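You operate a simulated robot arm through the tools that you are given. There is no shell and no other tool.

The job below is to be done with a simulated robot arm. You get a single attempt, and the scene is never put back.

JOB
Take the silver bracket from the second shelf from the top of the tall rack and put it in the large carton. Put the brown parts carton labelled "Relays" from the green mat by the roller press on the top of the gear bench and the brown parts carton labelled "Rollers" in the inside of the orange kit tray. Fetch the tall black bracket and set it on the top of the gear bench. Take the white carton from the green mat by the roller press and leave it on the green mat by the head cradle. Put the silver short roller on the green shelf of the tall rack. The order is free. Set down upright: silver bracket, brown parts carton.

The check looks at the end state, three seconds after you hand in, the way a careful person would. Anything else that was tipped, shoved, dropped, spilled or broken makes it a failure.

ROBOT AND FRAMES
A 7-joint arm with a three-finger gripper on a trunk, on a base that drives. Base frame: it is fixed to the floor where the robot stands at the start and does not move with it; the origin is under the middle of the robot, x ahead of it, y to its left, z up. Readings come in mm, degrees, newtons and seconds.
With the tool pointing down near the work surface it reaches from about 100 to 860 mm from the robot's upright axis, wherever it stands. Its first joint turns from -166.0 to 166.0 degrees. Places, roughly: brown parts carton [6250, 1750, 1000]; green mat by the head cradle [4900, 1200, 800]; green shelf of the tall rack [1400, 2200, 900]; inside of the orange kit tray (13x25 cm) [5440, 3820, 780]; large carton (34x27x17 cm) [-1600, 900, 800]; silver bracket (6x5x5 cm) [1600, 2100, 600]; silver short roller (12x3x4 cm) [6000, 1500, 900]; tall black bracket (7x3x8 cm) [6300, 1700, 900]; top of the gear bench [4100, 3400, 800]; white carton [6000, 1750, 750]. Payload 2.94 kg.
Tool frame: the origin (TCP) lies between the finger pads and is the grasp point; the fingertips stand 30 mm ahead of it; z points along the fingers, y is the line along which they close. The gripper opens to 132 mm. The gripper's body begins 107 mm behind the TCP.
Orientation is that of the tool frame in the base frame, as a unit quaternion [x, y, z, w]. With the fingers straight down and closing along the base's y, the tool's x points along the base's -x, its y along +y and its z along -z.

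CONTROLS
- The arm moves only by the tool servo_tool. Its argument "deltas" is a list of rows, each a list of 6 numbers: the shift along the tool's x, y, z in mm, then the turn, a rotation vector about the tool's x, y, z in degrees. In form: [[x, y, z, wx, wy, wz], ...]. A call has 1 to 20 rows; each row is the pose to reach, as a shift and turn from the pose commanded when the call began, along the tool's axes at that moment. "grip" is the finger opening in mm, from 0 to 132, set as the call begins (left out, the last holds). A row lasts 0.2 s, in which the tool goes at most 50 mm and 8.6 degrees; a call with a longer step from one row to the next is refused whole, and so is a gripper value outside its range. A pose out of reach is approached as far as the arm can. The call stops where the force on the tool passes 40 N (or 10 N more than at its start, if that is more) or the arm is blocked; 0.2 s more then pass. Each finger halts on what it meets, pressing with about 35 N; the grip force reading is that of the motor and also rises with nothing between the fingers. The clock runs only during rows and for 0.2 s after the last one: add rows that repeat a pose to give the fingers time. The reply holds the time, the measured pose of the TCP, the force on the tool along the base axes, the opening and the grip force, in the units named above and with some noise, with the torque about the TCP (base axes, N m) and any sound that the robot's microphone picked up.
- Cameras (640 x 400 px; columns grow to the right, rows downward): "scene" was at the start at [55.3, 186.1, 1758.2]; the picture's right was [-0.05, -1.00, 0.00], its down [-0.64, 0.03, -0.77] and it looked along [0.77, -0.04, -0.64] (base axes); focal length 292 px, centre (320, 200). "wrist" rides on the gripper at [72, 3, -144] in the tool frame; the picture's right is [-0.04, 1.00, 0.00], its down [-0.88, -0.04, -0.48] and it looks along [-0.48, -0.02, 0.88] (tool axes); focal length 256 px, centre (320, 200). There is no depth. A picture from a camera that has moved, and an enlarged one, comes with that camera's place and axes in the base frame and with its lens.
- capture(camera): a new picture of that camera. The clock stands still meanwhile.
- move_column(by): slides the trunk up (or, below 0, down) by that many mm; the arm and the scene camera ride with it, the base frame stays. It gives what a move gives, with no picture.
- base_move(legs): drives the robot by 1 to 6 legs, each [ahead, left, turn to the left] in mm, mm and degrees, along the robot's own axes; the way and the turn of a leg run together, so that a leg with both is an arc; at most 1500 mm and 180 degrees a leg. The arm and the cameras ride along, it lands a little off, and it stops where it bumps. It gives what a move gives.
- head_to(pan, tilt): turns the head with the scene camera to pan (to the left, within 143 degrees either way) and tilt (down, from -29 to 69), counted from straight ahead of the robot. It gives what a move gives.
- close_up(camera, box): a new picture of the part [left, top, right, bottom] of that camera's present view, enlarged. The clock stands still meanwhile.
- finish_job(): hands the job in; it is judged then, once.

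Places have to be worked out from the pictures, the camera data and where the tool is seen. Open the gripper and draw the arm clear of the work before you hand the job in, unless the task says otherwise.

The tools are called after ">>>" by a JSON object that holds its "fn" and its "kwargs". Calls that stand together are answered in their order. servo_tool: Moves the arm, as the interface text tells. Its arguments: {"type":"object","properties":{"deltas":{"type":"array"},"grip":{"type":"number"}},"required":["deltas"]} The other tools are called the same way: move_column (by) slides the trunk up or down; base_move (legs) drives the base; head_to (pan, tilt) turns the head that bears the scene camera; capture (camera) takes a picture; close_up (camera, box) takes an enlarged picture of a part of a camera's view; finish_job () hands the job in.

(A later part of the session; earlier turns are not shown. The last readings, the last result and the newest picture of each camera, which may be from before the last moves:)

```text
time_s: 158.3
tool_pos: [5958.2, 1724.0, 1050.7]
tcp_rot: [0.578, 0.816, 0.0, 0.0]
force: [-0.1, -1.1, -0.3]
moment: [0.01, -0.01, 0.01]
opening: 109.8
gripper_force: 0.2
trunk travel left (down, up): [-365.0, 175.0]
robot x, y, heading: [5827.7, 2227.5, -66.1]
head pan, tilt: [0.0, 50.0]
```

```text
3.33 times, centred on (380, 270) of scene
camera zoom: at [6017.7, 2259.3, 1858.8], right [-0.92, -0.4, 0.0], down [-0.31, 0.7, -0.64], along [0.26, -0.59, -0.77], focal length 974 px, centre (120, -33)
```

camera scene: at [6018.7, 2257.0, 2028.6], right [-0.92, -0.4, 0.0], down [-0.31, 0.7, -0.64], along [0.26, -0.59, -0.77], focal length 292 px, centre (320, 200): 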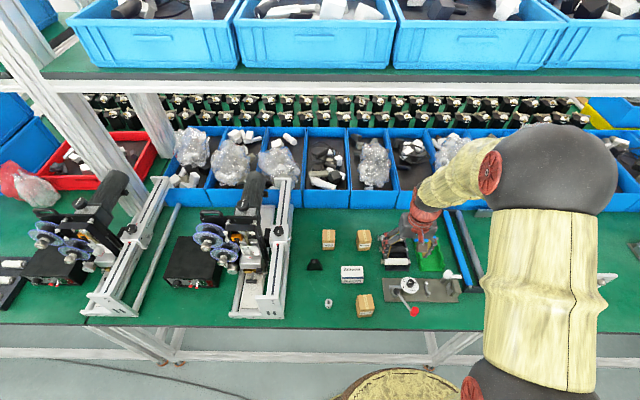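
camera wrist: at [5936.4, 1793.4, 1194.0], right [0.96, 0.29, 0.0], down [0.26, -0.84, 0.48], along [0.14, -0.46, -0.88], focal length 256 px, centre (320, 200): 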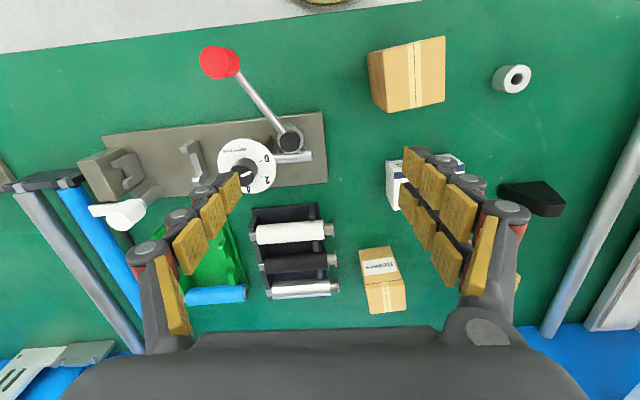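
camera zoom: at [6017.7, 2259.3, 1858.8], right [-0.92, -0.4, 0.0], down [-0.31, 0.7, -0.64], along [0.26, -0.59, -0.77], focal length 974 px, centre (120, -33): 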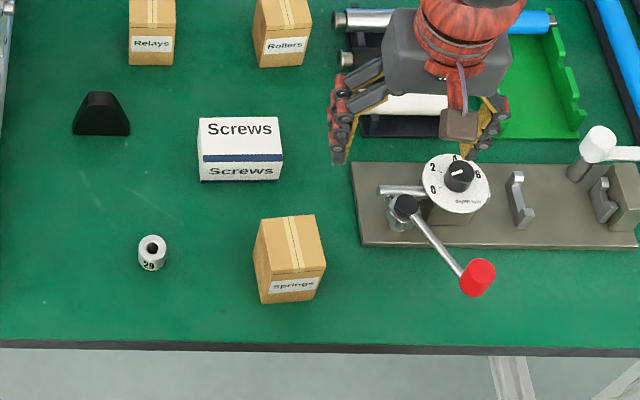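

The Rollers carton is about 52×63×75 mm, top at z≈933, centred ≈(6118, 1530), turned about 9° left of my tool. I move above it with the fingers at 85 mm opening and yaw corrected.

>>> {"fn": "servo_tool", "kwargs": {"deltas": [[-40, 14, 0, 0, 0, -1.5], [-79, 29, 0, 0, 0, -3], [-118, 43, 0, 0, 0, -4.5], [-158, 57, 0, 0, 0, -6], [-197, 72, 0, 0, 0, -7.5], [-236, 86, 0, 0, 0, -9], [-236, 86, 0, 0, 0, -9]], "grip": 88}}

>>> {"fn": "capture", "kwargs": {"camera": "wrist"}}

```text
time_s: 159.9
tool_pos: [6119.7, 1528.9, 1049.7]
tcp_rot: [0.512, 0.859, 0.0, 0.0]
force: [0.4, 0.3, -0.5]
moment: [-0.06, 0.0, 0.0]
opening: 88.2
gripper_force: 0.1
trunk travel left (down, up): [-365.0, 175.0]
robot x, y, heading: [5826.1, 2225.8, -66.4]
head pan, tilt: [0.0, 50.0]
```

```text
taken
camera wrist: at [6086.0, 1594.6, 1192.8], right [0.9, 0.44, 0.0], down [0.38, -0.79, 0.48], along [0.21, -0.43, -0.88], focal length 256 px, centre (320, 200)
```

wrist: 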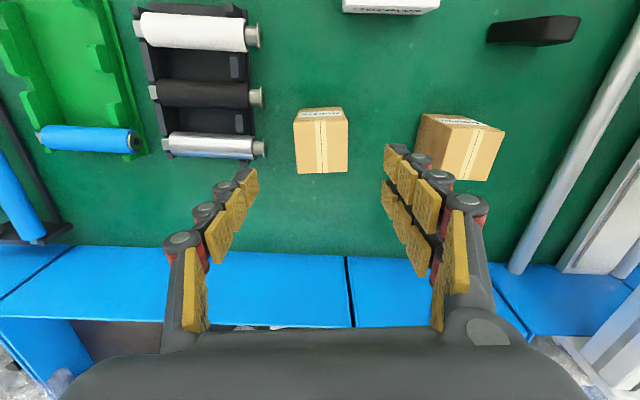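

Well centred; I shift 6 mm forward and descend to grip the carton's upper part (TCP z≈931).

>>> {"fn": "servo_tool", "kwargs": {"deltas": [[-3, 0, 30, 0, 0, 0], [-6, 0.5, 60, 0, 0, 0], [-6, 0.5, 90, 0, 0, 0], [-6, 0.5, 117, 0, 0, 0], [-6, 0.5, 117, 0, 0, 0]]}}

>>> {"fn": "capture", "kwargs": {"camera": "wrist"}}

```text
time_s: 161.1
tool_pos: [6119.5, 1525.1, 934.9]
tcp_rot: [0.512, 0.859, 0.0, 0.0]
force: [-0.3, 0.5, -0.7]
moment: [0.02, 0.01, 0.0]
opening: 88.3
gripper_force: 0.0
trunk travel left (down, up): [-365.0, 175.0]
robot x, y, heading: [5825.5, 2226.1, -66.5]
head pan, tilt: [0.0, 50.0]
```

```text
taken
camera wrist: at [6087.8, 1590.0, 1077.6], right [0.9, 0.44, 0.0], down [0.38, -0.79, 0.48], along [0.21, -0.43, -0.88], focal length 256 px, centre (320, 200)
```

wrist: 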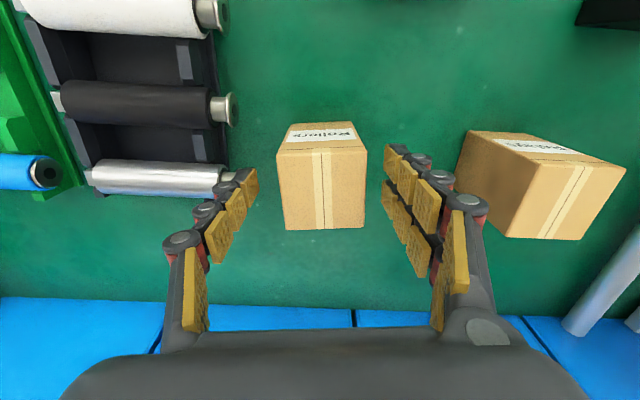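

The tips are already alongside the carton top. I narrow to 72 mm (away from the silver roller's end) and go 12 mm lower, then close.

>>> {"fn": "servo_tool", "kwargs": {"deltas": [[0, 0, 0, 0, 0, 0], [0, 0.5, 0, 0, 0, 0], [0, 0.5, 6, 0, 0, 0], [0, 0.5, 12, 0, 0, 0], [0, 0.5, 12, 0, 0, 0]], "grip": 72}}

>>> {"fn": "capture", "kwargs": {"camera": "wrist"}}

>>> {"fn": "servo_tool", "kwargs": {"deltas": [[0, 0, 0, 0, 0, 0], [0, 0, 0, 0, 0, 0], [0, 0, 0, 0, 0, 0], [0, 0, 0, 0, 0, 0]], "grip": 35}}

```text
time_s: 162.3
tool_pos: [6121.1, 1525.1, 921.8]
tcp_rot: [0.512, 0.859, 0.0, 0.0]
force: [0.6, -0.1, 1.0]
moment: [0.0, -0.02, 0.03]
opening: 72.0
gripper_force: 0.0
trunk travel left (down, up): [-365.0, 175.0]
robot x, y, heading: [5826.1, 2227.5, -66.0]
head pan, tilt: [0.0, 50.0]
```

```text
taken
camera wrist: at [6089.3, 1590.2, 1065.2], right [0.9, 0.44, 0.0], down [0.38, -0.79, 0.48], along [0.21, -0.43, -0.88], focal length 256 px, centre (320, 200)
```

wrist: 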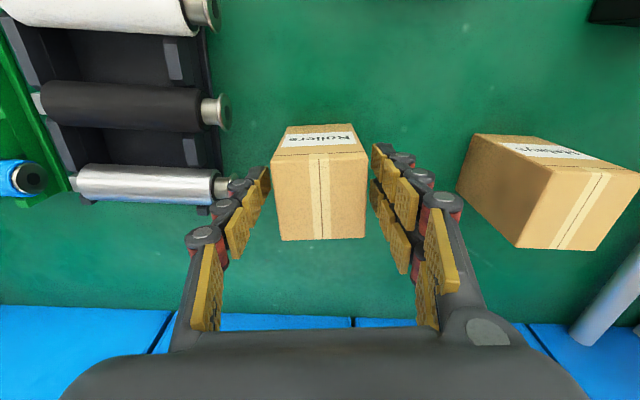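

```text
time_s: 163.3
tool_pos: [6121.2, 1524.3, 921.6]
tcp_rot: [0.512, 0.859, 0.0, 0.0]
force: [0.4, 1.0, 0.3]
moment: [0.04, 0.01, 0.0]
opening: 55.0
gripper_force: 34.5
trunk travel left (down, up): [-365.0, 175.0]
robot x, y, heading: [5823.9, 2225.7, -66.8]
head pan, tilt: [0.0, 50.0]
```

Gripped at 55 mm. I lift and check the hold.

>>> {"fn": "servo_tool", "kwargs": {"deltas": [[0, 0, -20, 0, 0, 0], [0, 0, -50, 0, 0, 0], [0, 0, -90, 0, 0, 0], [0, 0, -130, 0, 0, 0], [0, 0, -130, 0, 0, 0]]}}

>>> {"fn": "capture", "kwargs": {"camera": "wrist"}}

```text
time_s: 164.5
tool_pos: [6121.2, 1526.0, 1051.4]
tcp_rot: [0.512, 0.859, 0.0, 0.001]
force: [0.0, 0.0, -1.8]
moment: [0.03, -0.03, 0.01]
opening: 54.8
gripper_force: 34.6
trunk travel left (down, up): [-365.0, 175.0]
robot x, y, heading: [5828.4, 2227.9, -66.5]
head pan, tilt: [0.0, 50.0]
```

```text
taken
camera wrist: at [6089.2, 1591.1, 1194.5], right [0.9, 0.44, 0.0], down [0.38, -0.79, 0.47], along [0.21, -0.43, -0.88], focal length 256 px, centre (320, 200)
```

wrist: 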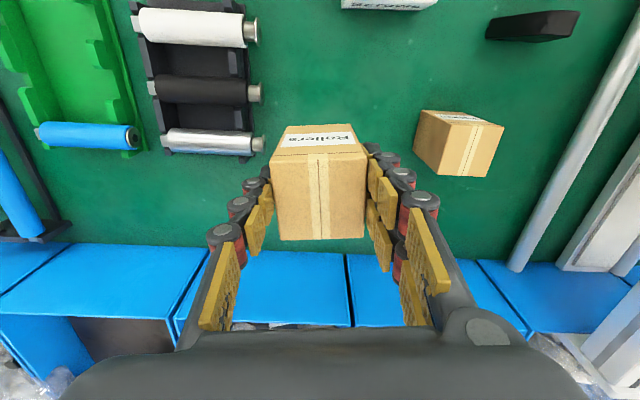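

Held well. I retract the arm, raise the trunk for clearance, back off from the bench, turn around and head for the orange tray.

>>> {"fn": "servo_tool", "kwargs": {"deltas": [[45, 0, 0, 0, 0, 0], [90, 0, 0, 0, 0, 0], [135, 0, 0, 0, 0, 0], [180, 0, 0, 0, 0, 0], [225, 0, 0, 0, 0, 0], [225, 0, 0, 0, 0, 0]]}}

>>> {"fn": "base_move", "kwargs": {"legs": [[-450, 0, 0], [0, 0, 180], [300, -294, 0]]}}

>>> {"fn": "capture", "kwargs": {"camera": "scene"}}

```text
time_s: 165.9
tool_pos: [6014.6, 1722.9, 1050.9]
tcp_rot: [0.512, 0.859, -0.001, 0.0]
force: [0.5, -0.4, -0.8]
moment: [-0.01, 0.01, -0.05]
opening: 55.0
gripper_force: 35.2
trunk travel left (down, up): [-365.0, 175.0]
robot x, y, heading: [5820.5, 2225.2, -66.5]
head pan, tilt: [0.0, 50.0]
```

```text
time_s: 178.0
tool_pos: [5681.6, 3536.7, 1052.0]
tcp_rot: [0.836, -0.548, 0.0, 0.0]
force: [-0.2, 0.3, -1.6]
moment: [-0.05, 0.01, 0.01]
opening: 55.3
gripper_force: 35.2
trunk travel left (down, up): [-365.0, 175.0]
robot x, y, heading: [5828.9, 3019.1, 108.7]
head pan, tilt: [0.0, 50.0]
```

```text
taken
camera scene: at [5631.7, 3003.1, 1858.7], right [0.95, 0.32, 0.0], down [0.25, -0.73, -0.64], along [-0.21, 0.61, -0.77], focal length 292 px, centre (320, 200)
```

scene: 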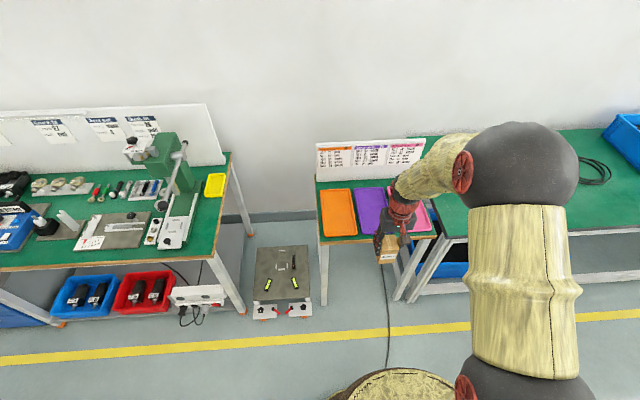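

The base turned slightly less than asked (heading 108.7°); the orange tray's centre is at ≈(5445, 3815). I move closer and correct the heading.

>>> {"fn": "base_move", "kwargs": {"legs": [[0, 0, 5.3], [200, 90, 0]]}}

>>> {"fn": "capture", "kwargs": {"camera": "wrist"}}

>>> {"fn": "capture", "kwargs": {"camera": "scene"}}

```text
time_s: 180.1
tool_pos: [5473.6, 3663.0, 1051.3]
tcp_rot: [0.86, -0.51, 0.0, 0.001]
force: [-0.1, -0.9, -2.2]
moment: [-0.03, -0.01, 0.0]
opening: 54.9
gripper_force: 34.3
trunk travel left (down, up): [-365.0, 175.0]
robot x, y, heading: [5662.9, 3162.5, 114.0]
head pan, tilt: [0.0, 50.0]
```

```text
taken
camera wrist: at [5504.0, 3598.0, 1194.5], right [-0.9, -0.44, 0.0], down [-0.39, 0.79, 0.47], along [-0.21, 0.43, -0.88], focal length 256 px, centre (320, 200)
```

wrist: 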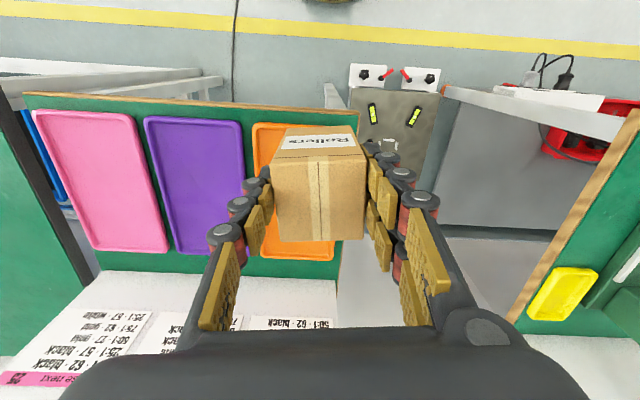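

```text
taken
camera scene: at [5470.8, 3127.4, 1858.6], right [0.91, 0.41, 0.0], down [0.31, -0.7, -0.64], along [-0.26, 0.59, -0.77], focal length 292 px, centre (320, 200)
```

scene: 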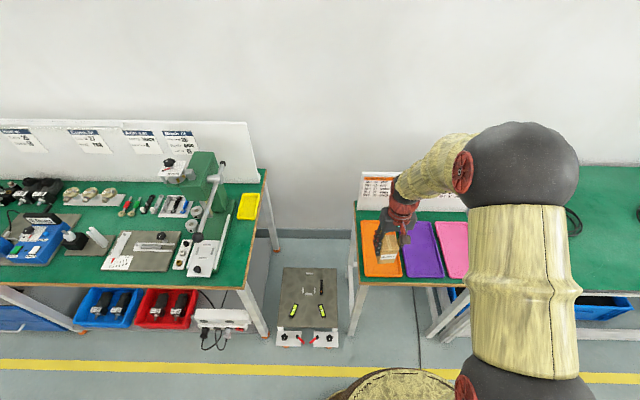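

The tray centre comes out at ≈(5440, 3813), heading 113°. I move the carton over it, aligning the yaw, then lower the trunk 120 mm.

>>> {"fn": "servo_tool", "kwargs": {"deltas": [[-37, -10, 0, 0, 0, 1.4], [-74, -21, 0, 0, 0, 2.8], [-111, -32, 0, 0, 0, 4.1], [-148, -42, 0, 0, 0, 5.5], [-148, -42, 0, 0, 0, 5.5]]}}

>>> {"fn": "move_column", "kwargs": {"by": -110}}

>>> {"fn": "capture", "kwargs": {"camera": "wrist"}}

>>> {"fn": "close_up", "kwargs": {"camera": "scene", "box": [320, 120, 520, 280]}}

```text
time_s: 181.3
tool_pos: [5442.1, 3814.4, 1052.0]
tcp_rot: [0.835, -0.55, 0.0, 0.0]
force: [-0.2, 0.5, -1.6]
moment: [-0.03, -0.04, 0.01]
opening: 55.0
gripper_force: 34.9
trunk travel left (down, up): [-365.0, 175.0]
robot x, y, heading: [5663.4, 3160.7, 114.3]
head pan, tilt: [0.0, 50.0]
```

```text
time_s: 182.8
tool_pos: [5441.1, 3813.9, 942.3]
tcp_rot: [0.835, -0.55, -0.001, 0.0]
force: [1.1, -0.5, -1.5]
moment: [0.01, -0.01, -0.01]
opening: 55.1
gripper_force: 34.9
trunk travel left (down, up): [-255.0, 285.0]
robot x, y, heading: [5668.3, 3155.0, 114.2]
head pan, tilt: [0.0, 50.0]
```

```text
taken
camera wrist: at [5466.1, 3746.2, 1085.1], right [-0.94, -0.35, 0.0], down [-0.31, 0.82, 0.48], along [-0.17, 0.45, -0.88], focal length 256 px, centre (320, 200)
```

wrist: 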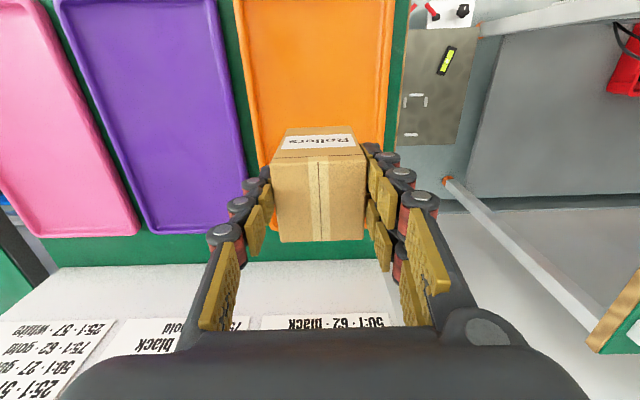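

```text
2.50 times, centred on (420, 200) of scene
camera zoom: at [5471.9, 3126.4, 1748.8], right [0.91, 0.41, 0.0], down [0.31, -0.7, -0.64], along [-0.26, 0.59, -0.77], focal length 730 px, centre (70, 200)
```

zoom: 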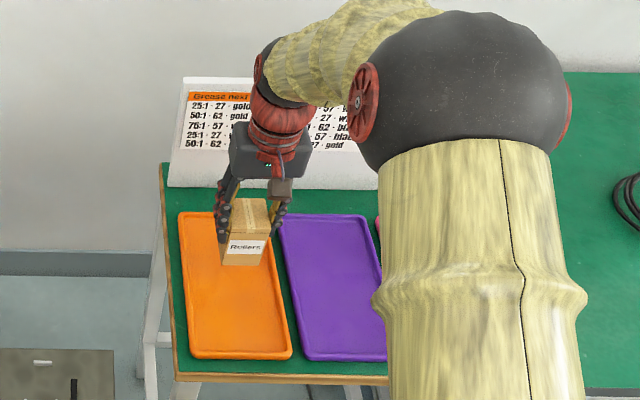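

The carton is over the tray interior. I descend 75 mm, then step down until contact.

>>> {"fn": "servo_tool", "kwargs": {"deltas": [[-3, 0, 20, 0, 0, 0], [-6, 0, 40, 0, 0, 0], [-6, 0, 58, 0, 0, 0], [-6, 0, 75, 0, 0, 0], [-6, 0, 75, 0, 0, 0]]}}

>>> {"fn": "capture", "kwargs": {"camera": "wrist"}}

>>> {"fn": "close_up", "kwargs": {"camera": "scene", "box": [340, 160, 480, 280]}}

```text
time_s: 184.0
tool_pos: [5438.1, 3818.6, 870.0]
tcp_rot: [0.835, -0.55, -0.002, -0.002]
force: [0.1, -1.5, 16.8]
moment: [-0.54, -0.18, -0.04]
opening: 55.4
gripper_force: 34.2
trunk travel left (down, up): [-255.0, 285.0]
robot x, y, heading: [5665.2, 3162.6, 113.8]
head pan, tilt: [0.0, 50.0]
```

```text
taken
camera wrist: at [5463.3, 3750.7, 1011.7], right [-0.94, -0.35, 0.0], down [-0.31, 0.82, 0.48], along [-0.17, 0.45, -0.88], focal length 256 px, centre (320, 200)
```

wrist: 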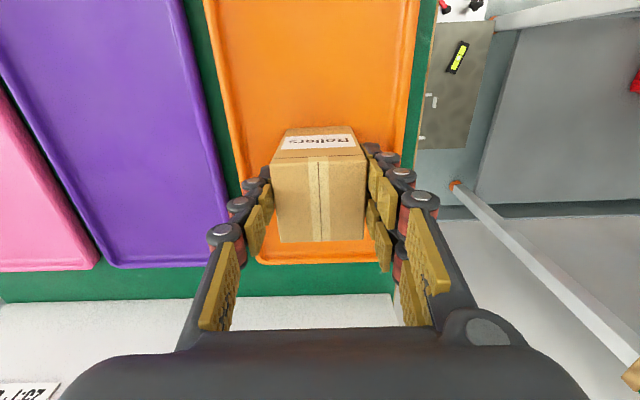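

```text
3.33 times, centred on (410, 220) of scene
camera zoom: at [5472.4, 3124.8, 1748.9], right [0.91, 0.41, 0.0], down [0.31, -0.7, -0.64], along [-0.26, 0.59, -0.77], focal length 974 px, centre (20, 133)
```

zoom: 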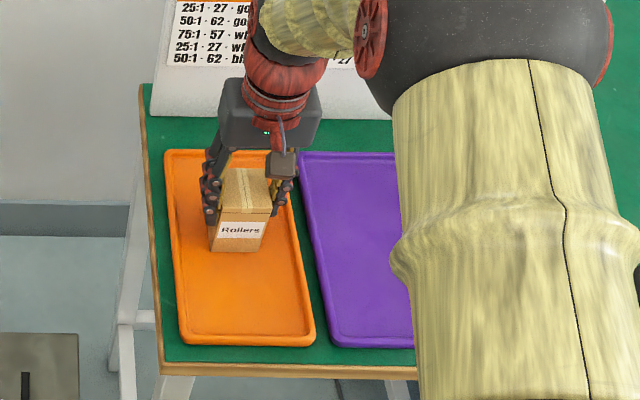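

Contact at 17 N with the carton well inside the orange tray. I relieve slightly and release.

>>> {"fn": "servo_tool", "kwargs": {"deltas": [[0, 0, -2.5, 0, 0, 0], [0, 0, -2.5, 0, 0, 0]]}}

>>> {"fn": "servo_tool", "kwargs": {"deltas": [[0, 0, 0, 0, 0, 0], [0, 0, 0, 0, 0, 0], [0, 0, 0, 0, 0, 0]], "grip": 85}}

>>> {"fn": "servo_tool", "kwargs": {"deltas": [[0, 0, -30, 0, 0, 0], [0, 0, -70, 0, 0, 0], [0, 0, -110, 0, 0, 0], [0, 0, -155, 0, 0, 0], [0, 0, -180, 0, 0, 0], [0, 0, -180, 0, 0, 0]]}}

>>> {"fn": "capture", "kwargs": {"camera": "wrist"}}

```text
time_s: 184.6
tool_pos: [5438.5, 3818.6, 868.4]
tcp_rot: [0.835, -0.55, -0.001, 0.0]
force: [-0.1, 3.4, 4.7]
moment: [0.32, 0.11, -0.02]
opening: 54.9
gripper_force: 35.1
trunk travel left (down, up): [-255.0, 285.0]
robot x, y, heading: [5662.8, 3158.3, 114.0]
head pan, tilt: [0.0, 50.0]
```

```text
time_s: 185.4
tool_pos: [5438.3, 3818.3, 869.7]
tcp_rot: [0.835, -0.551, 0.0, -0.001]
force: [0.1, -0.3, 0.0]
moment: [-0.01, 0.01, 0.01]
opening: 85.1
gripper_force: 0.1
trunk travel left (down, up): [-255.0, 285.0]
robot x, y, heading: [5661.8, 3161.4, 114.0]
head pan, tilt: [0.0, 50.0]
```

```text
time_s: 186.8
tool_pos: [5440.0, 3818.6, 1049.3]
tcp_rot: [0.835, -0.55, 0.001, 0.0]
force: [0.8, -0.2, -1.0]
moment: [0.0, 0.02, 0.03]
opening: 84.9
gripper_force: 0.1
trunk travel left (down, up): [-255.0, 285.0]
robot x, y, heading: [5667.4, 3158.6, 113.9]
head pan, tilt: [0.0, 50.0]
```

```text
taken
camera wrist: at [5464.6, 3751.2, 1192.2], right [-0.94, -0.35, 0.0], down [-0.31, 0.82, 0.48], along [-0.17, 0.44, -0.88], focal length 256 px, centre (320, 200)
```

wrist: 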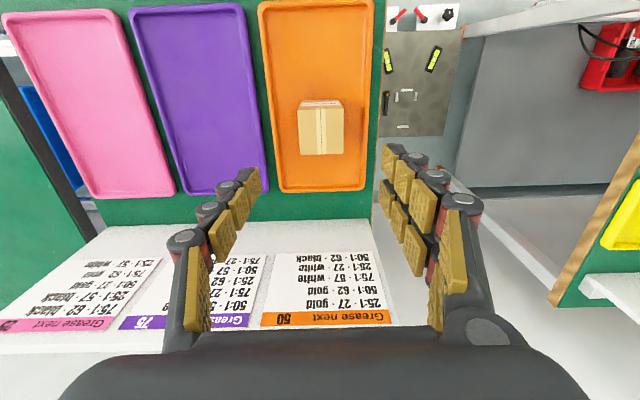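

Rollers carton is upright in the orange tray. While here, I look over the gear bench to choose free spots.

>>> {"fn": "head_to", "kwargs": {"pan": 45, "tilt": 40}}

>>> {"fn": "capture", "kwargs": {"camera": "scene"}}

>>> {"fn": "close_up", "kwargs": {"camera": "scene", "box": [180, 110, 460, 290]}}

```text
time_s: 187.9
tool_pos: [5439.2, 3818.4, 1048.2]
tcp_rot: [0.835, -0.551, 0.0, 0.0]
force: [0.4, 0.1, -0.8]
moment: [-0.02, -0.01, 0.0]
opening: 85.1
gripper_force: 0.1
trunk travel left (down, up): [-255.0, 285.0]
robot x, y, heading: [5662.0, 3163.4, 113.8]
head pan, tilt: [45.0, 40.0]
```

```text
taken
camera scene: at [5423.9, 3086.5, 1762.8], right [0.36, 0.93, 0.0], down [0.6, -0.23, -0.77], along [-0.71, 0.28, -0.64], focal length 292 px, centre (320, 200)
```

scene: 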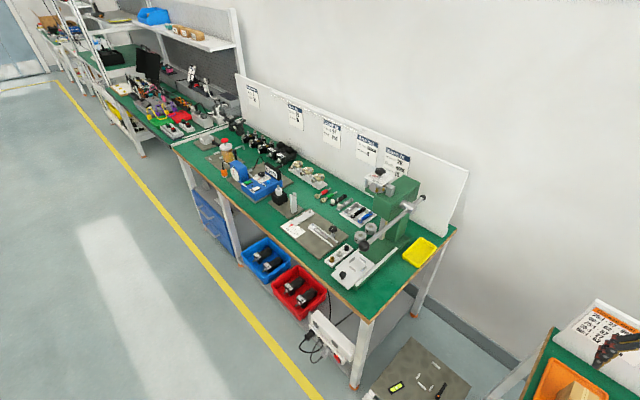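

```text
2.22 times, centred on (320, 200) of scene
camera zoom: at [5423.9, 3086.5, 1762.8], right [0.36, 0.93, 0.0], down [0.6, -0.23, -0.77], along [-0.71, 0.28, -0.64], focal length 649 px, centre (320, 200)
```

zoom: 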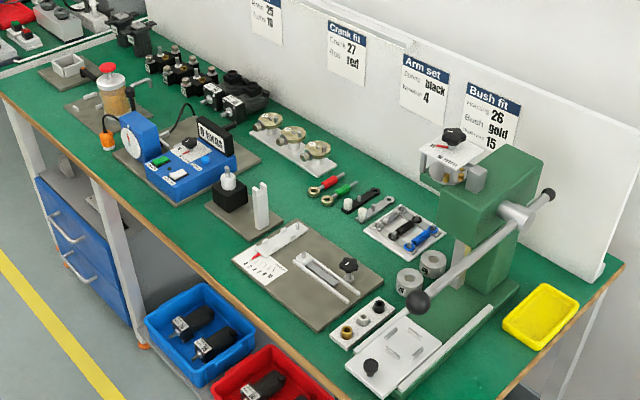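

I pick the free front zone of the gear bench near (4324–4411, 3195–3234). Now I return for the "Relays" carton: retract the arm, raise the trunk, back off, turn around and approach the right bench.

>>> {"fn": "servo_tool", "kwargs": {"deltas": [[45, 0, 0, 0, 0, 0], [90, 0, 0, 0, 0, 0], [135, 0, 0, 0, 0, 0], [170, 0, 0, 0, 0, 0], [170, 0, 0, 0, 0, 0]], "grip": 95}}

>>> {"fn": "move_column", "kwargs": {"by": 110}}

>>> {"fn": "base_move", "kwargs": {"legs": [[-450, 0, 0], [0, 0, -180]]}}

>>> {"fn": "head_to", "kwargs": {"pan": 0, "tilt": 45}}

>>> {"fn": "capture", "kwargs": {"camera": "scene"}}

```text
time_s: 189.1
tool_pos: [5505.9, 3662.6, 1048.3]
tcp_rot: [0.835, -0.551, 0.001, -0.001]
force: [0.2, 0.4, -0.9]
moment: [0.0, -0.02, 0.02]
opening: 95.0
gripper_force: 0.0
trunk travel left (down, up): [-255.0, 285.0]
robot x, y, heading: [5665.8, 3158.5, 113.7]
head pan, tilt: [45.0, 40.0]
```

```text
time_s: 190.5
tool_pos: [5505.5, 3663.5, 1158.2]
tcp_rot: [0.835, -0.551, 0.0, -0.001]
force: [0.7, 0.4, 0.6]
moment: [0.01, -0.01, 0.01]
opening: 94.9
gripper_force: 0.0
trunk travel left (down, up): [-365.0, 175.0]
robot x, y, heading: [5668.0, 3160.4, 114.1]
head pan, tilt: [45.0, 40.0]
```

```text
time_s: 200.4
tool_pos: [6037.3, 2257.6, 1158.5]
tcp_rot: [0.525, 0.851, 0.0, 0.001]
force: [0.0, -0.7, -0.1]
moment: [0.0, -0.01, -0.01]
opening: 94.7
gripper_force: 0.1
trunk travel left (down, up): [-365.0, 175.0]
robot x, y, heading: [5845.4, 2749.2, -62.7]
head pan, tilt: [45.0, 40.0]
```

```text
time_s: 201.6
tool_pos: [6038.0, 2256.9, 1158.3]
tcp_rot: [0.525, 0.851, 0.0, 0.0]
force: [-0.3, -0.2, 0.4]
moment: [0.02, 0.01, 0.02]
opening: 94.9
gripper_force: 0.3
trunk travel left (down, up): [-365.0, 175.0]
robot x, y, heading: [5846.3, 2751.1, -62.6]
head pan, tilt: [0.0, 45.0]
```

```text
taken
camera scene: at [6040.5, 2792.6, 1865.6], right [-0.89, -0.46, 0.0], down [-0.33, 0.63, -0.71], along [0.33, -0.63, -0.71], focal length 292 px, centre (320, 200)
```

scene: 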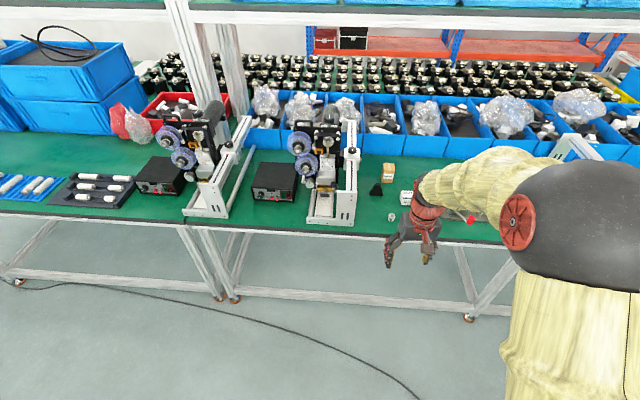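

I correct the heading and approach: 130 right, then 440 ahead.

>>> {"fn": "base_move", "kwargs": {"legs": [[0, 0, -3.4], [0, -130, 0], [440, 0, 0]]}}

>>> {"fn": "capture", "kwargs": {"camera": "wrist"}}

>>> {"fn": "capture", "kwargs": {"camera": "scene"}}

```text
time_s: 205.5
tool_pos: [6063.6, 1797.6, 1157.3]
tcp_rot: [0.552, 0.834, 0.0, -0.001]
force: [0.4, 0.5, -0.3]
moment: [0.06, 0.0, -0.03]
opening: 95.0
gripper_force: 0.0
trunk travel left (down, up): [-365.0, 175.0]
robot x, y, heading: [5906.6, 2301.1, -66.2]
head pan, tilt: [0.0, 45.0]
```

```text
taken
camera wrist: at [6036.7, 1865.4, 1301.3], right [0.94, 0.35, 0.0], down [0.31, -0.82, 0.47], along [0.17, -0.44, -0.88], focal length 256 px, centre (320, 200)
```

wrist: 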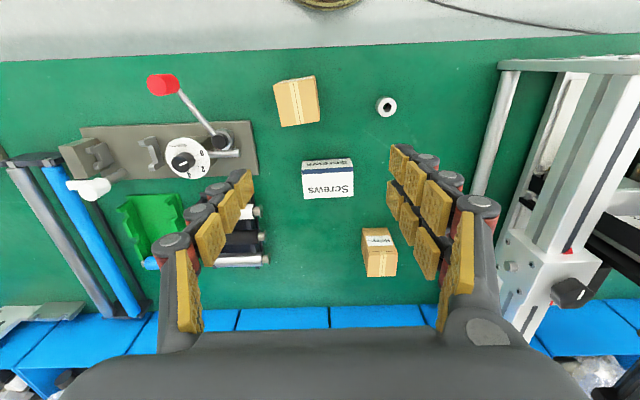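

```text
taken
camera scene: at [6099.3, 2331.2, 1865.5], right [-0.91, -0.4, 0.0], down [-0.29, 0.65, -0.71], along [0.29, -0.65, -0.71], focal length 292 px, centre (320, 200)
```

scene: 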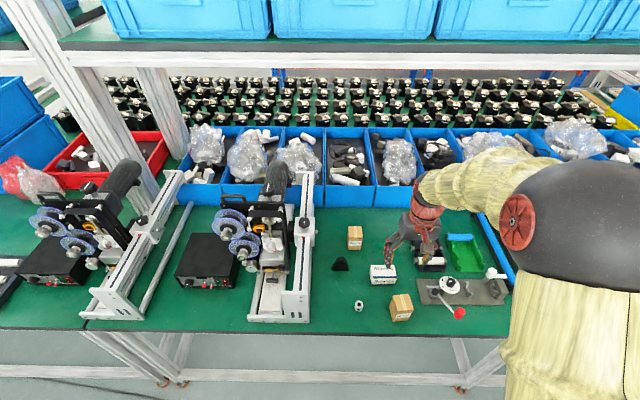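

I zoom on the Relays carton from the wrist camera to measure it.

>>> {"fn": "close_up", "kwargs": {"camera": "wrist", "box": [330, 200, 430, 290]}}

```text
4.44 times, centred on (380, 245) of wrist
camera zoom: at [6036.7, 1865.4, 1301.3], right [0.94, 0.35, 0.0], down [0.31, -0.82, 0.47], along [0.17, -0.44, -0.88], focal length 1138 px, centre (53, 0)
```

zoom: 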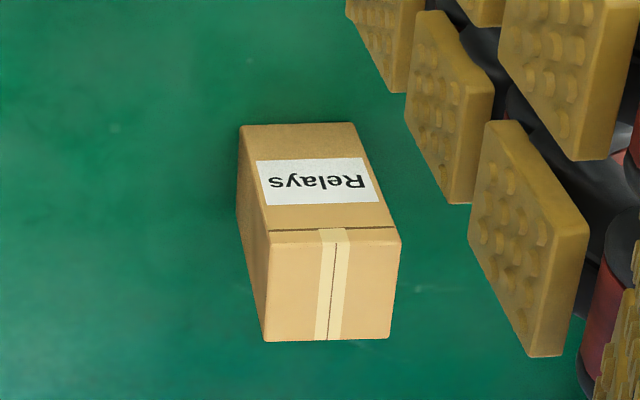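

Relays carton: ~53×61×76 mm, top z≈934, centred ≈(6268, 1589), aligned with my tool. I nudge the base 50 ahead and 60 left to shorten the reach.

>>> {"fn": "base_move", "kwargs": {"legs": [[50, 60, 0]]}}

>>> {"fn": "servo_tool", "kwargs": {"deltas": [[-45, 9, 15, 0, 0, 0], [-90, 18, 30, 0, 0, 0], [-135, 27, 45, 0, 0, 0], [-180, 36, 60, 0, 0, 0], [-220, 45, 75, 0, 0, 0], [-220, 45, 75, 0, 0, 0]]}}

>>> {"fn": "capture", "kwargs": {"camera": "wrist"}}

```text
time_s: 206.6
tool_pos: [6139.1, 1777.2, 1157.9]
tcp_rot: [0.552, 0.834, 0.0, 0.0]
force: [0.7, -0.5, 0.5]
moment: [0.03, 0.09, 0.02]
opening: 95.5
gripper_force: 0.2
trunk travel left (down, up): [-365.0, 175.0]
robot x, y, heading: [5978.6, 2283.2, -66.1]
head pan, tilt: [0.0, 45.0]
```

```text
time_s: 208.0
tool_pos: [6264.4, 1593.1, 1083.5]
tcp_rot: [0.552, 0.834, 0.0, 0.001]
force: [0.3, 0.7, 0.6]
moment: [-0.03, 0.0, 0.0]
opening: 95.6
gripper_force: 0.1
trunk travel left (down, up): [-365.0, 175.0]
robot x, y, heading: [5978.5, 2282.7, -66.0]
head pan, tilt: [0.0, 45.0]
```

```text
taken
camera wrist: at [6239.2, 1660.8, 1226.7], right [0.94, 0.35, 0.0], down [0.31, -0.82, 0.48], along [0.17, -0.45, -0.88], focal length 256 px, centre (320, 200)
```

wrist: 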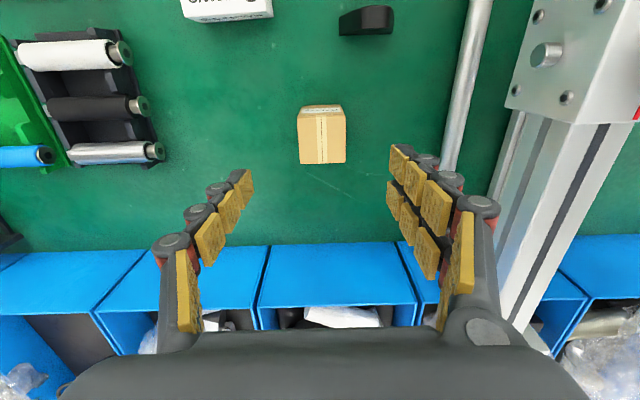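

Nearly centred; I correct 7 mm forward/2 mm left and descend to grip height with 80 mm opening.

>>> {"fn": "servo_tool", "kwargs": {"deltas": [[-4, 1, 30, 0, 0, -0.5], [-7, 2, 65, 0, 0, -1], [-7, 2, 100, 0, 0, -1], [-7, 2, 135, 0, 0, -1], [-7, 2, 160, 0, 0, -1], [-7, 2, 160, 0, 0, -1]], "grip": 82}}

>>> {"fn": "capture", "kwargs": {"camera": "wrist"}}

```text
time_s: 209.4
tool_pos: [6269.9, 1587.4, 923.2]
tcp_rot: [0.544, 0.839, 0.0, 0.0]
force: [0.3, 0.8, 0.7]
moment: [0.02, 0.04, 0.0]
opening: 82.2
gripper_force: 0.1
trunk travel left (down, up): [-365.0, 175.0]
robot x, y, heading: [5977.1, 2283.7, -65.8]
head pan, tilt: [0.0, 45.0]
```

```text
taken
camera wrist: at [6242.4, 1654.2, 1066.3], right [0.93, 0.37, 0.0], down [0.32, -0.82, 0.48], along [0.17, -0.44, -0.88], focal length 256 px, centre (320, 200)
```

wrist: 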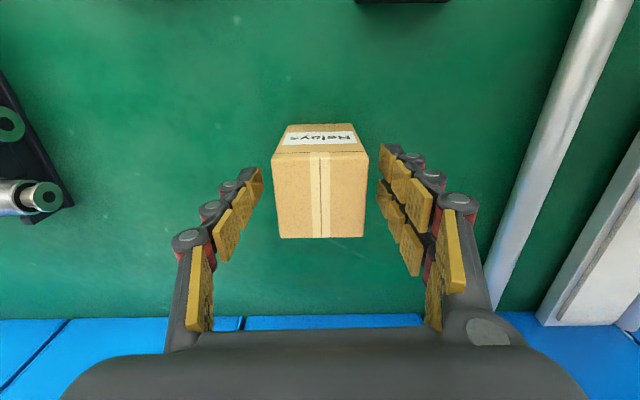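

Centred on the carton. I close and lift.

>>> {"fn": "servo_tool", "kwargs": {"deltas": [[0, 0, 0, 0, 0, 0], [0, 0, 0, 0, 0, 0], [0, 0, 0, 0, 0, 0], [0, 0, 0, 0, 0, 0]], "grip": 35}}

>>> {"fn": "servo_tool", "kwargs": {"deltas": [[0, 0, -20, 0, 0, 0], [0, 0, -55, 0, 0, 0], [0, 0, -95, 0, 0, 0], [0, 0, -135, 0, 0, 0], [0, 0, -175, 0, 0, 0], [0, 0, -175, 0, 0, 0]]}}

>>> {"fn": "capture", "kwargs": {"camera": "wrist"}}

```text
time_s: 210.4
tool_pos: [6270.0, 1587.1, 923.1]
tcp_rot: [0.544, 0.839, 0.0, 0.0]
force: [0.8, 0.0, 0.8]
moment: [0.08, 0.02, -0.01]
opening: 55.3
gripper_force: 35.5
trunk travel left (down, up): [-365.0, 175.0]
robot x, y, heading: [5981.5, 2281.4, -66.0]
head pan, tilt: [0.0, 45.0]
```

```text
time_s: 211.8
tool_pos: [6269.9, 1586.5, 1096.0]
tcp_rot: [0.544, 0.839, 0.0, -0.001]
force: [0.5, 0.0, -1.7]
moment: [0.01, 0.02, -0.01]
opening: 55.1
gripper_force: 35.2
trunk travel left (down, up): [-365.0, 175.0]
robot x, y, heading: [5980.9, 2281.6, -66.3]
head pan, tilt: [0.0, 45.0]
```

```text
taken
camera wrist: at [6242.5, 1653.4, 1240.1], right [0.93, 0.37, 0.0], down [0.32, -0.82, 0.47], along [0.17, -0.44, -0.88], focal length 256 px, centre (320, 200)
```

wrist: 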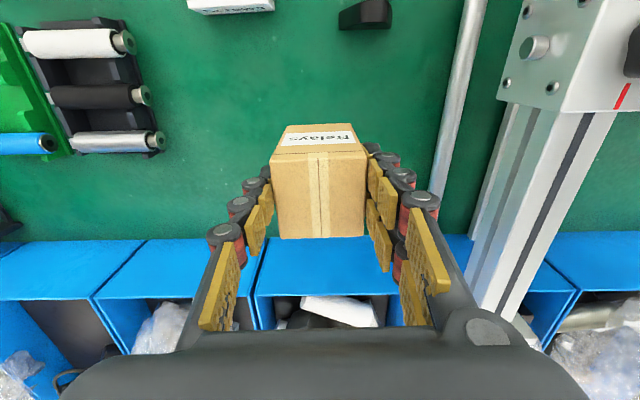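

Relays carton held. I retract, back away, turn around and travel to the gear bench.

>>> {"fn": "servo_tool", "kwargs": {"deltas": [[45, 0, 0, 0, 0, 0], [90, 0, 0, 0, 0, 0], [135, 0, 0, 0, 0, 0], [180, 0, 0, 0, 0, 0], [210, 0, 0, 0, 0, 0], [210, 0, 0, 0, 0, 0]]}}

>>> {"fn": "base_move", "kwargs": {"legs": [[-450, 0, 0], [0, 0, 180]]}}

```text
time_s: 213.2
tool_pos: [6181.9, 1780.5, 1097.5]
tcp_rot: [0.545, 0.838, 0.0, 0.001]
force: [0.0, 0.1, -1.6]
moment: [-0.02, 0.02, -0.03]
opening: 55.1
gripper_force: 35.2
trunk travel left (down, up): [-365.0, 175.0]
robot x, y, heading: [5981.6, 2278.4, -65.9]
head pan, tilt: [0.0, 45.0]
```

```text
time_s: 223.4
tool_pos: [5558.0, 3190.2, 1098.1]
tcp_rot: [0.856, -0.516, 0.0, 0.0]
force: [0.0, -0.3, -1.6]
moment: [0.0, 0.0, 0.01]
opening: 55.1
gripper_force: 35.6
trunk travel left (down, up): [-365.0, 175.0]
robot x, y, heading: [5793.1, 2703.3, 117.6]
head pan, tilt: [0.0, 45.0]
```

I correct heading, drive left along the aisle 1140 mm, then ahead, and look at the gear bench zone.

>>> {"fn": "base_move", "kwargs": {"legs": [[0, 0, -3.6], [0, 1142, 0], [330, 0, 0]]}}

>>> {"fn": "head_to", "kwargs": {"pan": 0, "tilt": 50}}

>>> {"fn": "capture", "kwargs": {"camera": "scene"}}

>>> {"fn": "capture", "kwargs": {"camera": "wrist"}}

```text
time_s: 231.4
tool_pos: [4423.9, 3061.4, 1098.1]
tcp_rot: [0.836, -0.549, 0.001, 0.001]
force: [-0.3, -0.2, -1.5]
moment: [-0.05, -0.01, 0.04]
opening: 55.2
gripper_force: 35.5
trunk travel left (down, up): [-365.0, 175.0]
robot x, y, heading: [4625.1, 2556.7, 113.2]
head pan, tilt: [0.0, 45.0]
```

```text
time_s: 232.1
tool_pos: [4423.8, 3060.9, 1098.3]
tcp_rot: [0.836, -0.549, 0.0, -0.001]
force: [0.6, 1.5, -1.4]
moment: [0.0, -0.02, 0.02]
opening: 55.1
gripper_force: 35.3
trunk travel left (down, up): [-365.0, 175.0]
robot x, y, heading: [4621.4, 2557.2, 113.2]
head pan, tilt: [0.0, 50.0]
```

```text
taken
camera scene: at [4426.5, 2524.9, 1858.7], right [0.92, 0.39, 0.0], down [0.3, -0.7, -0.64], along [-0.25, 0.59, -0.77], focal length 292 px, centre (320, 200)
```

scene: 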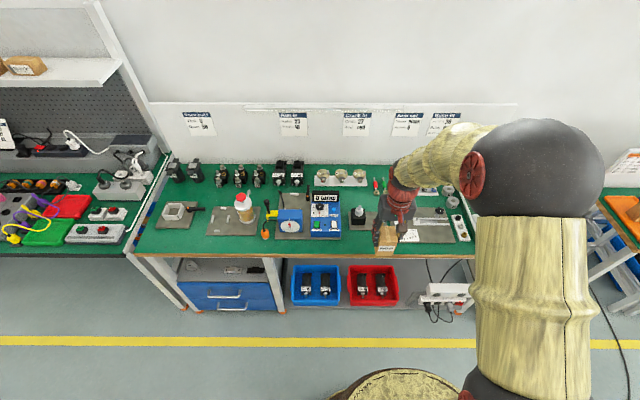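

```text
taken
camera wrist: at [4449.1, 2992.6, 1241.2], right [-0.93, -0.36, 0.0], down [-0.31, 0.82, 0.48], along [-0.17, 0.44, -0.88], focal length 256 px, centre (320, 200)
```

wrist: 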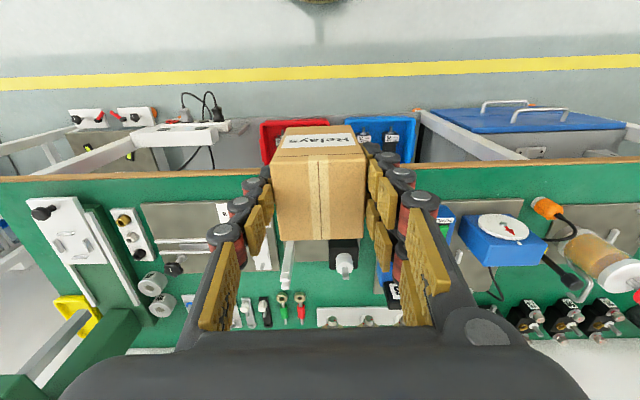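

I zoom the scene view on the gear bench top to pick the spot.

>>> {"fn": "close_up", "kwargs": {"camera": "scene", "box": [130, 150, 330, 280]}}

>>> {"fn": "close_up", "kwargs": {"camera": "scene", "box": [290, 150, 490, 280]}}

```text
3.08 times, centred on (230, 215) of scene
camera zoom: at [4426.5, 2524.9, 1858.7], right [0.92, 0.39, 0.0], down [0.3, -0.7, -0.64], along [-0.25, 0.59, -0.77], focal length 899 px, centre (597, 154)
```

zoom: 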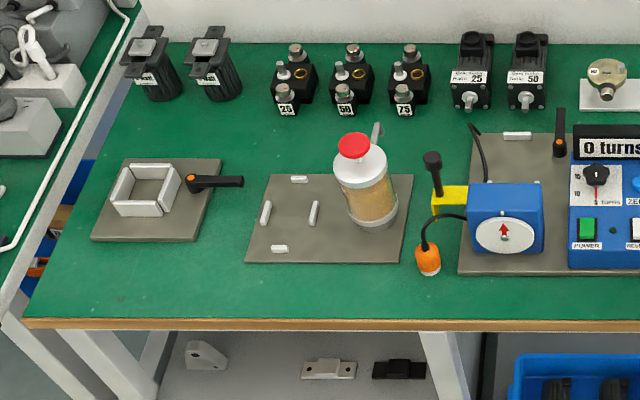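

```text
3.08 times, centred on (390, 215) of scene
camera zoom: at [4426.5, 2524.9, 1858.7], right [0.92, 0.39, 0.0], down [0.3, -0.7, -0.64], along [-0.25, 0.59, -0.77], focal length 899 px, centre (105, 154)
```

zoom: 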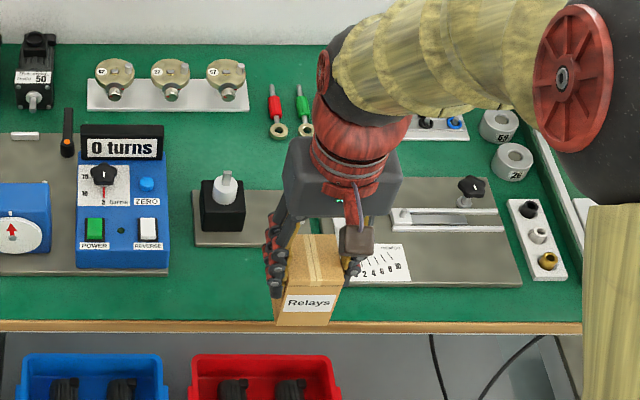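

There is a clear patch in front of the small post fixture (between the blue device and the scale plate). I move the carton over it (166 forward, 44 left) and lower the trunk 130 mm.

>>> {"fn": "servo_tool", "kwargs": {"deltas": [[-42, 11, 0, 0, 0, 0], [-84, 22, 0, 0, 0, 0], [-126, 33, 0, 0, 0, 0], [-166, 44, 0, 0, 0, 0], [-166, 44, 0, 0, 0, 0]]}}

>>> {"fn": "move_column", "kwargs": {"by": -130}}

>>> {"fn": "capture", "kwargs": {"camera": "wrist"}}

>>> {"fn": "close_up", "kwargs": {"camera": "scene", "box": [290, 130, 490, 260]}}

```text
time_s: 233.3
tool_pos: [4317.8, 3193.0, 1098.6]
tcp_rot: [0.836, -0.549, 0.0, 0.0]
force: [-0.5, -0.8, -1.6]
moment: [0.03, -0.01, 0.03]
opening: 55.1
gripper_force: 35.2
trunk travel left (down, up): [-365.0, 175.0]
robot x, y, heading: [4618.7, 2551.3, 113.2]
head pan, tilt: [0.0, 50.0]
```

```text
time_s: 234.9
tool_pos: [4316.5, 3193.1, 969.8]
tcp_rot: [0.836, -0.549, 0.0, 0.0]
force: [1.0, 0.0, -1.8]
moment: [-0.02, 0.0, 0.01]
opening: 55.1
gripper_force: 34.5
trunk travel left (down, up): [-235.0, 305.0]
robot x, y, heading: [4621.7, 2555.0, 113.1]
head pan, tilt: [0.0, 50.0]
```

```text
taken
camera wrist: at [4341.9, 3125.1, 1112.4], right [-0.93, -0.36, 0.0], down [-0.31, 0.82, 0.48], along [-0.17, 0.44, -0.88], focal length 256 px, centre (320, 200)
```

wrist: 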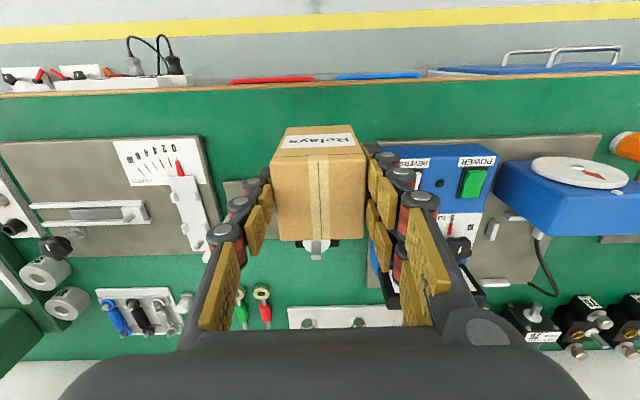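

```text
3.08 times, centred on (390, 195) of scene
camera zoom: at [4426.5, 2524.7, 1728.8], right [0.92, 0.39, 0.0], down [0.3, -0.7, -0.64], along [-0.25, 0.59, -0.77], focal length 899 px, centre (105, 215)
```

zoom: 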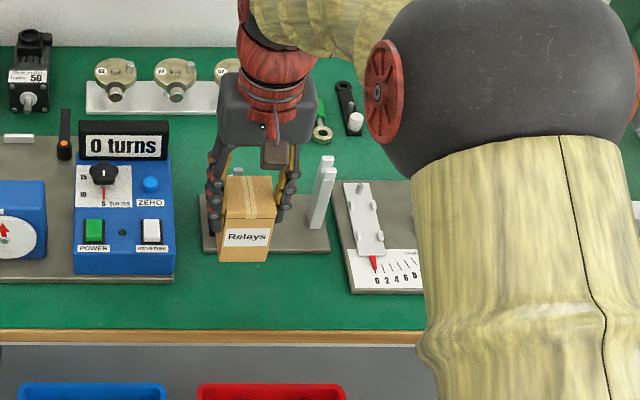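

I shift 15 mm right (away from the blue device) and 8 mm forward, then descend toward the bench.

>>> {"fn": "servo_tool", "kwargs": {"deltas": [[-4, -8, 15, 0, 0, 0], [-8, -15, 35, 0, 0, 0], [-8, -15, 55, 0, 0, 0], [-8, -15, 75, 0, 0, 0], [-8, -15, 75, 0, 0, 0]]}}

>>> {"fn": "capture", "kwargs": {"camera": "wrist"}}

>>> {"fn": "close_up", "kwargs": {"camera": "scene", "box": [290, 130, 490, 260]}}

```text
time_s: 236.1
tool_pos: [4328.3, 3205.9, 893.5]
tcp_rot: [0.835, -0.55, 0.0, 0.0]
force: [0.8, -0.5, -1.1]
moment: [-0.03, -0.01, 0.02]
opening: 54.9
gripper_force: 35.5
trunk travel left (down, up): [-235.0, 305.0]
robot x, y, heading: [4622.0, 2556.1, 113.3]
head pan, tilt: [0.0, 50.0]
```

```text
taken
camera wrist: at [4352.9, 3137.8, 1037.2], right [-0.93, -0.36, 0.0], down [-0.31, 0.82, 0.48], along [-0.17, 0.44, -0.88], focal length 256 px, centre (320, 200)
```

wrist: 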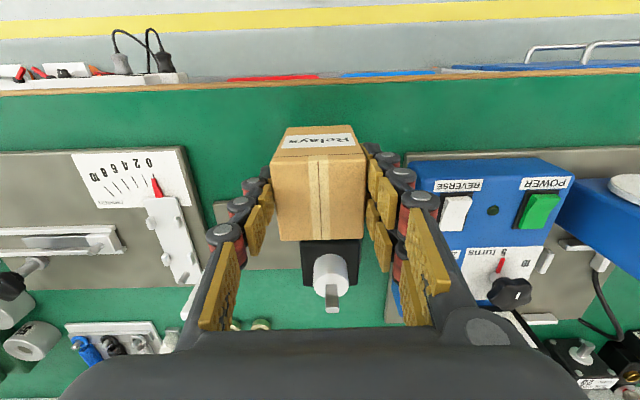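

```text
3.08 times, centred on (390, 195) of scene
camera zoom: at [4426.4, 2525.0, 1728.7], right [0.92, 0.39, 0.0], down [0.3, -0.7, -0.64], along [-0.25, 0.59, -0.77], focal length 899 px, centre (105, 215)
```

zoom: 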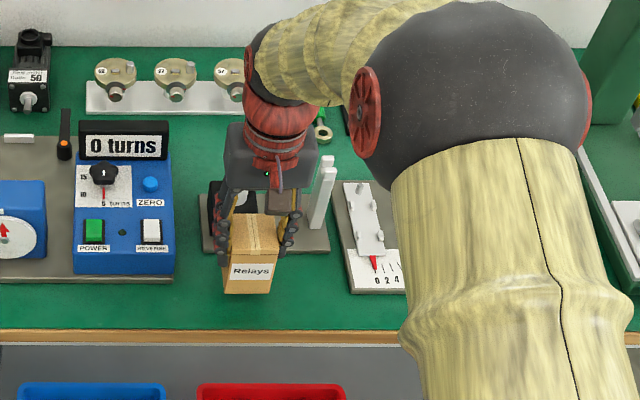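

Good position: ~30 mm behind the bench edge and ~20 mm clear of the fixture base. I step down to contact.

>>> {"fn": "servo_tool", "kwargs": {"deltas": [[0, 0, 5, 0, 0, 0], [0, 0, 10, 0, 0, 0], [0, 0, 15, 0, 0, 0]]}}

>>> {"fn": "servo_tool", "kwargs": {"deltas": [[0, 0, 2, 0, 0, 0], [0, 0, 4, 0, 0, 0]]}}

>>> {"fn": "servo_tool", "kwargs": {"deltas": [[0, 0, 2, 0, 0, 0], [0, 0, 4, 0, 0, 0]]}}

```text
time_s: 236.9
tool_pos: [4327.2, 3205.6, 878.8]
tcp_rot: [0.836, -0.549, 0.001, 0.001]
force: [0.2, 0.0, -2.2]
moment: [-0.03, -0.02, 0.01]
opening: 55.4
gripper_force: 34.9
trunk travel left (down, up): [-235.0, 305.0]
robot x, y, heading: [4620.0, 2557.9, 113.2]
head pan, tilt: [0.0, 50.0]
```

```text
time_s: 237.5
tool_pos: [4326.4, 3206.0, 873.6]
tcp_rot: [0.836, -0.549, 0.0, 0.001]
force: [0.3, -0.5, -1.6]
moment: [-0.03, -0.02, 0.01]
opening: 55.2
gripper_force: 35.1
trunk travel left (down, up): [-235.0, 305.0]
robot x, y, heading: [4622.8, 2556.1, 113.0]
head pan, tilt: [0.0, 50.0]
```

```text
time_s: 238.1
tool_pos: [4326.6, 3206.2, 870.5]
tcp_rot: [0.836, -0.549, 0.0, 0.0]
force: [-0.2, 1.3, -1.8]
moment: [0.03, 0.0, 0.04]
opening: 55.0
gripper_force: 34.6
trunk travel left (down, up): [-235.0, 305.0]
robot x, y, heading: [4621.6, 2555.9, 113.1]
head pan, tilt: [0.0, 50.0]
```

>>> {"fn": "servo_tool", "kwargs": {"deltas": [[0, 0, 2, 0, 0, 0], [0, 0, 4, 0, 0, 0]]}}

>>> {"fn": "servo_tool", "kwargs": {"deltas": [[0, 0, 2, 0, 0, 0], [0, 0, 4, 0, 0, 0]]}}

>>> {"fn": "servo_tool", "kwargs": {"deltas": [[0, 0, 1.5, 0, 0, 0], [0, 0, 3, 0, 0, 0]]}}

```text
time_s: 238.7
tool_pos: [4327.5, 3206.8, 866.8]
tcp_rot: [0.836, -0.549, 0.0, 0.0]
force: [-0.1, 0.4, -1.1]
moment: [-0.01, -0.02, 0.02]
opening: 55.3
gripper_force: 35.0
trunk travel left (down, up): [-235.0, 305.0]
robot x, y, heading: [4621.7, 2558.0, 113.4]
head pan, tilt: [0.0, 50.0]
```

```text
time_s: 239.3
tool_pos: [4328.9, 3205.9, 863.4]
tcp_rot: [0.836, -0.549, 0.0, 0.001]
force: [-0.4, -2.1, 1.3]
moment: [-0.04, -0.1, -0.01]
opening: 55.2
gripper_force: 35.3
trunk travel left (down, up): [-235.0, 305.0]
robot x, y, heading: [4620.0, 2554.4, 113.0]
head pan, tilt: [0.0, 50.0]
```

```text
time_s: 239.9
tool_pos: [4327.4, 3206.9, 863.2]
tcp_rot: [0.835, -0.55, -0.001, -0.001]
force: [5.0, -5.1, 21.9]
moment: [-0.6, -0.39, 0.02]
opening: 55.3
gripper_force: 34.7
trunk travel left (down, up): [-235.0, 305.0]
robot x, y, heading: [4623.5, 2557.9, 113.1]
head pan, tilt: [0.0, 50.0]
```

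Contact (22 N) at TCP z≈863. I relieve 3 mm, open to 76 mm, and rise.

>>> {"fn": "servo_tool", "kwargs": {"deltas": [[0, 0, -3, 0, 0, 0], [0, 0, -3, 0, 0, 0]]}}

>>> {"fn": "servo_tool", "kwargs": {"deltas": [[0, 0, 0, 0, 0, 0], [0, 0, 0, 0, 0, 0], [0, 0, 0, 0, 0, 0]], "grip": 76}}

>>> {"fn": "servo_tool", "kwargs": {"deltas": [[0, 0, -30, 0, 0, 0], [0, 0, -70, 0, 0, 0], [0, 0, -110, 0, 0, 0], [0, 0, -155, 0, 0, 0], [0, 0, -190, 0, 0, 0], [0, 0, -190, 0, 0, 0]]}}

>>> {"fn": "capture", "kwargs": {"camera": "wrist"}}

```text
time_s: 240.5
tool_pos: [4328.0, 3206.4, 863.3]
tcp_rot: [0.835, -0.551, 0.0, 0.0]
force: [3.7, 1.5, 8.4]
moment: [0.44, -0.04, -0.13]
opening: 55.1
gripper_force: 35.2
trunk travel left (down, up): [-235.0, 305.0]
robot x, y, heading: [4619.1, 2559.0, 113.2]
head pan, tilt: [0.0, 50.0]
```

```text
time_s: 241.3
tool_pos: [4326.2, 3206.4, 862.5]
tcp_rot: [0.836, -0.549, 0.0, 0.0]
force: [-0.1, -0.5, -0.3]
moment: [0.03, -0.01, -0.01]
opening: 76.1
gripper_force: 0.1
trunk travel left (down, up): [-235.0, 305.0]
robot x, y, heading: [4622.5, 2553.1, 113.2]
head pan, tilt: [0.0, 50.0]
```

```text
time_s: 242.7
tool_pos: [4325.6, 3205.2, 1050.1]
tcp_rot: [0.836, -0.549, 0.0, 0.0]
force: [-0.2, -0.2, -0.9]
moment: [-0.02, -0.01, -0.01]
opening: 75.9
gripper_force: 0.1
trunk travel left (down, up): [-235.0, 305.0]
robot x, y, heading: [4619.0, 2557.3, 113.3]
head pan, tilt: [0.0, 50.0]
```

```text
taken
camera wrist: at [4350.6, 3138.0, 1194.0], right [-0.93, -0.36, 0.0], down [-0.31, 0.82, 0.48], along [-0.17, 0.44, -0.88], focal length 256 px, centre (320, 200)
```

wrist: 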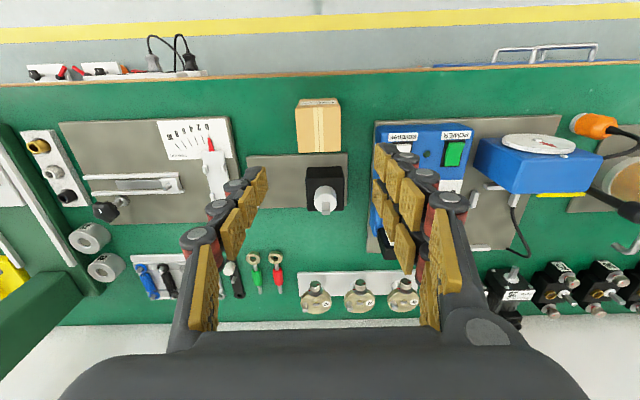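

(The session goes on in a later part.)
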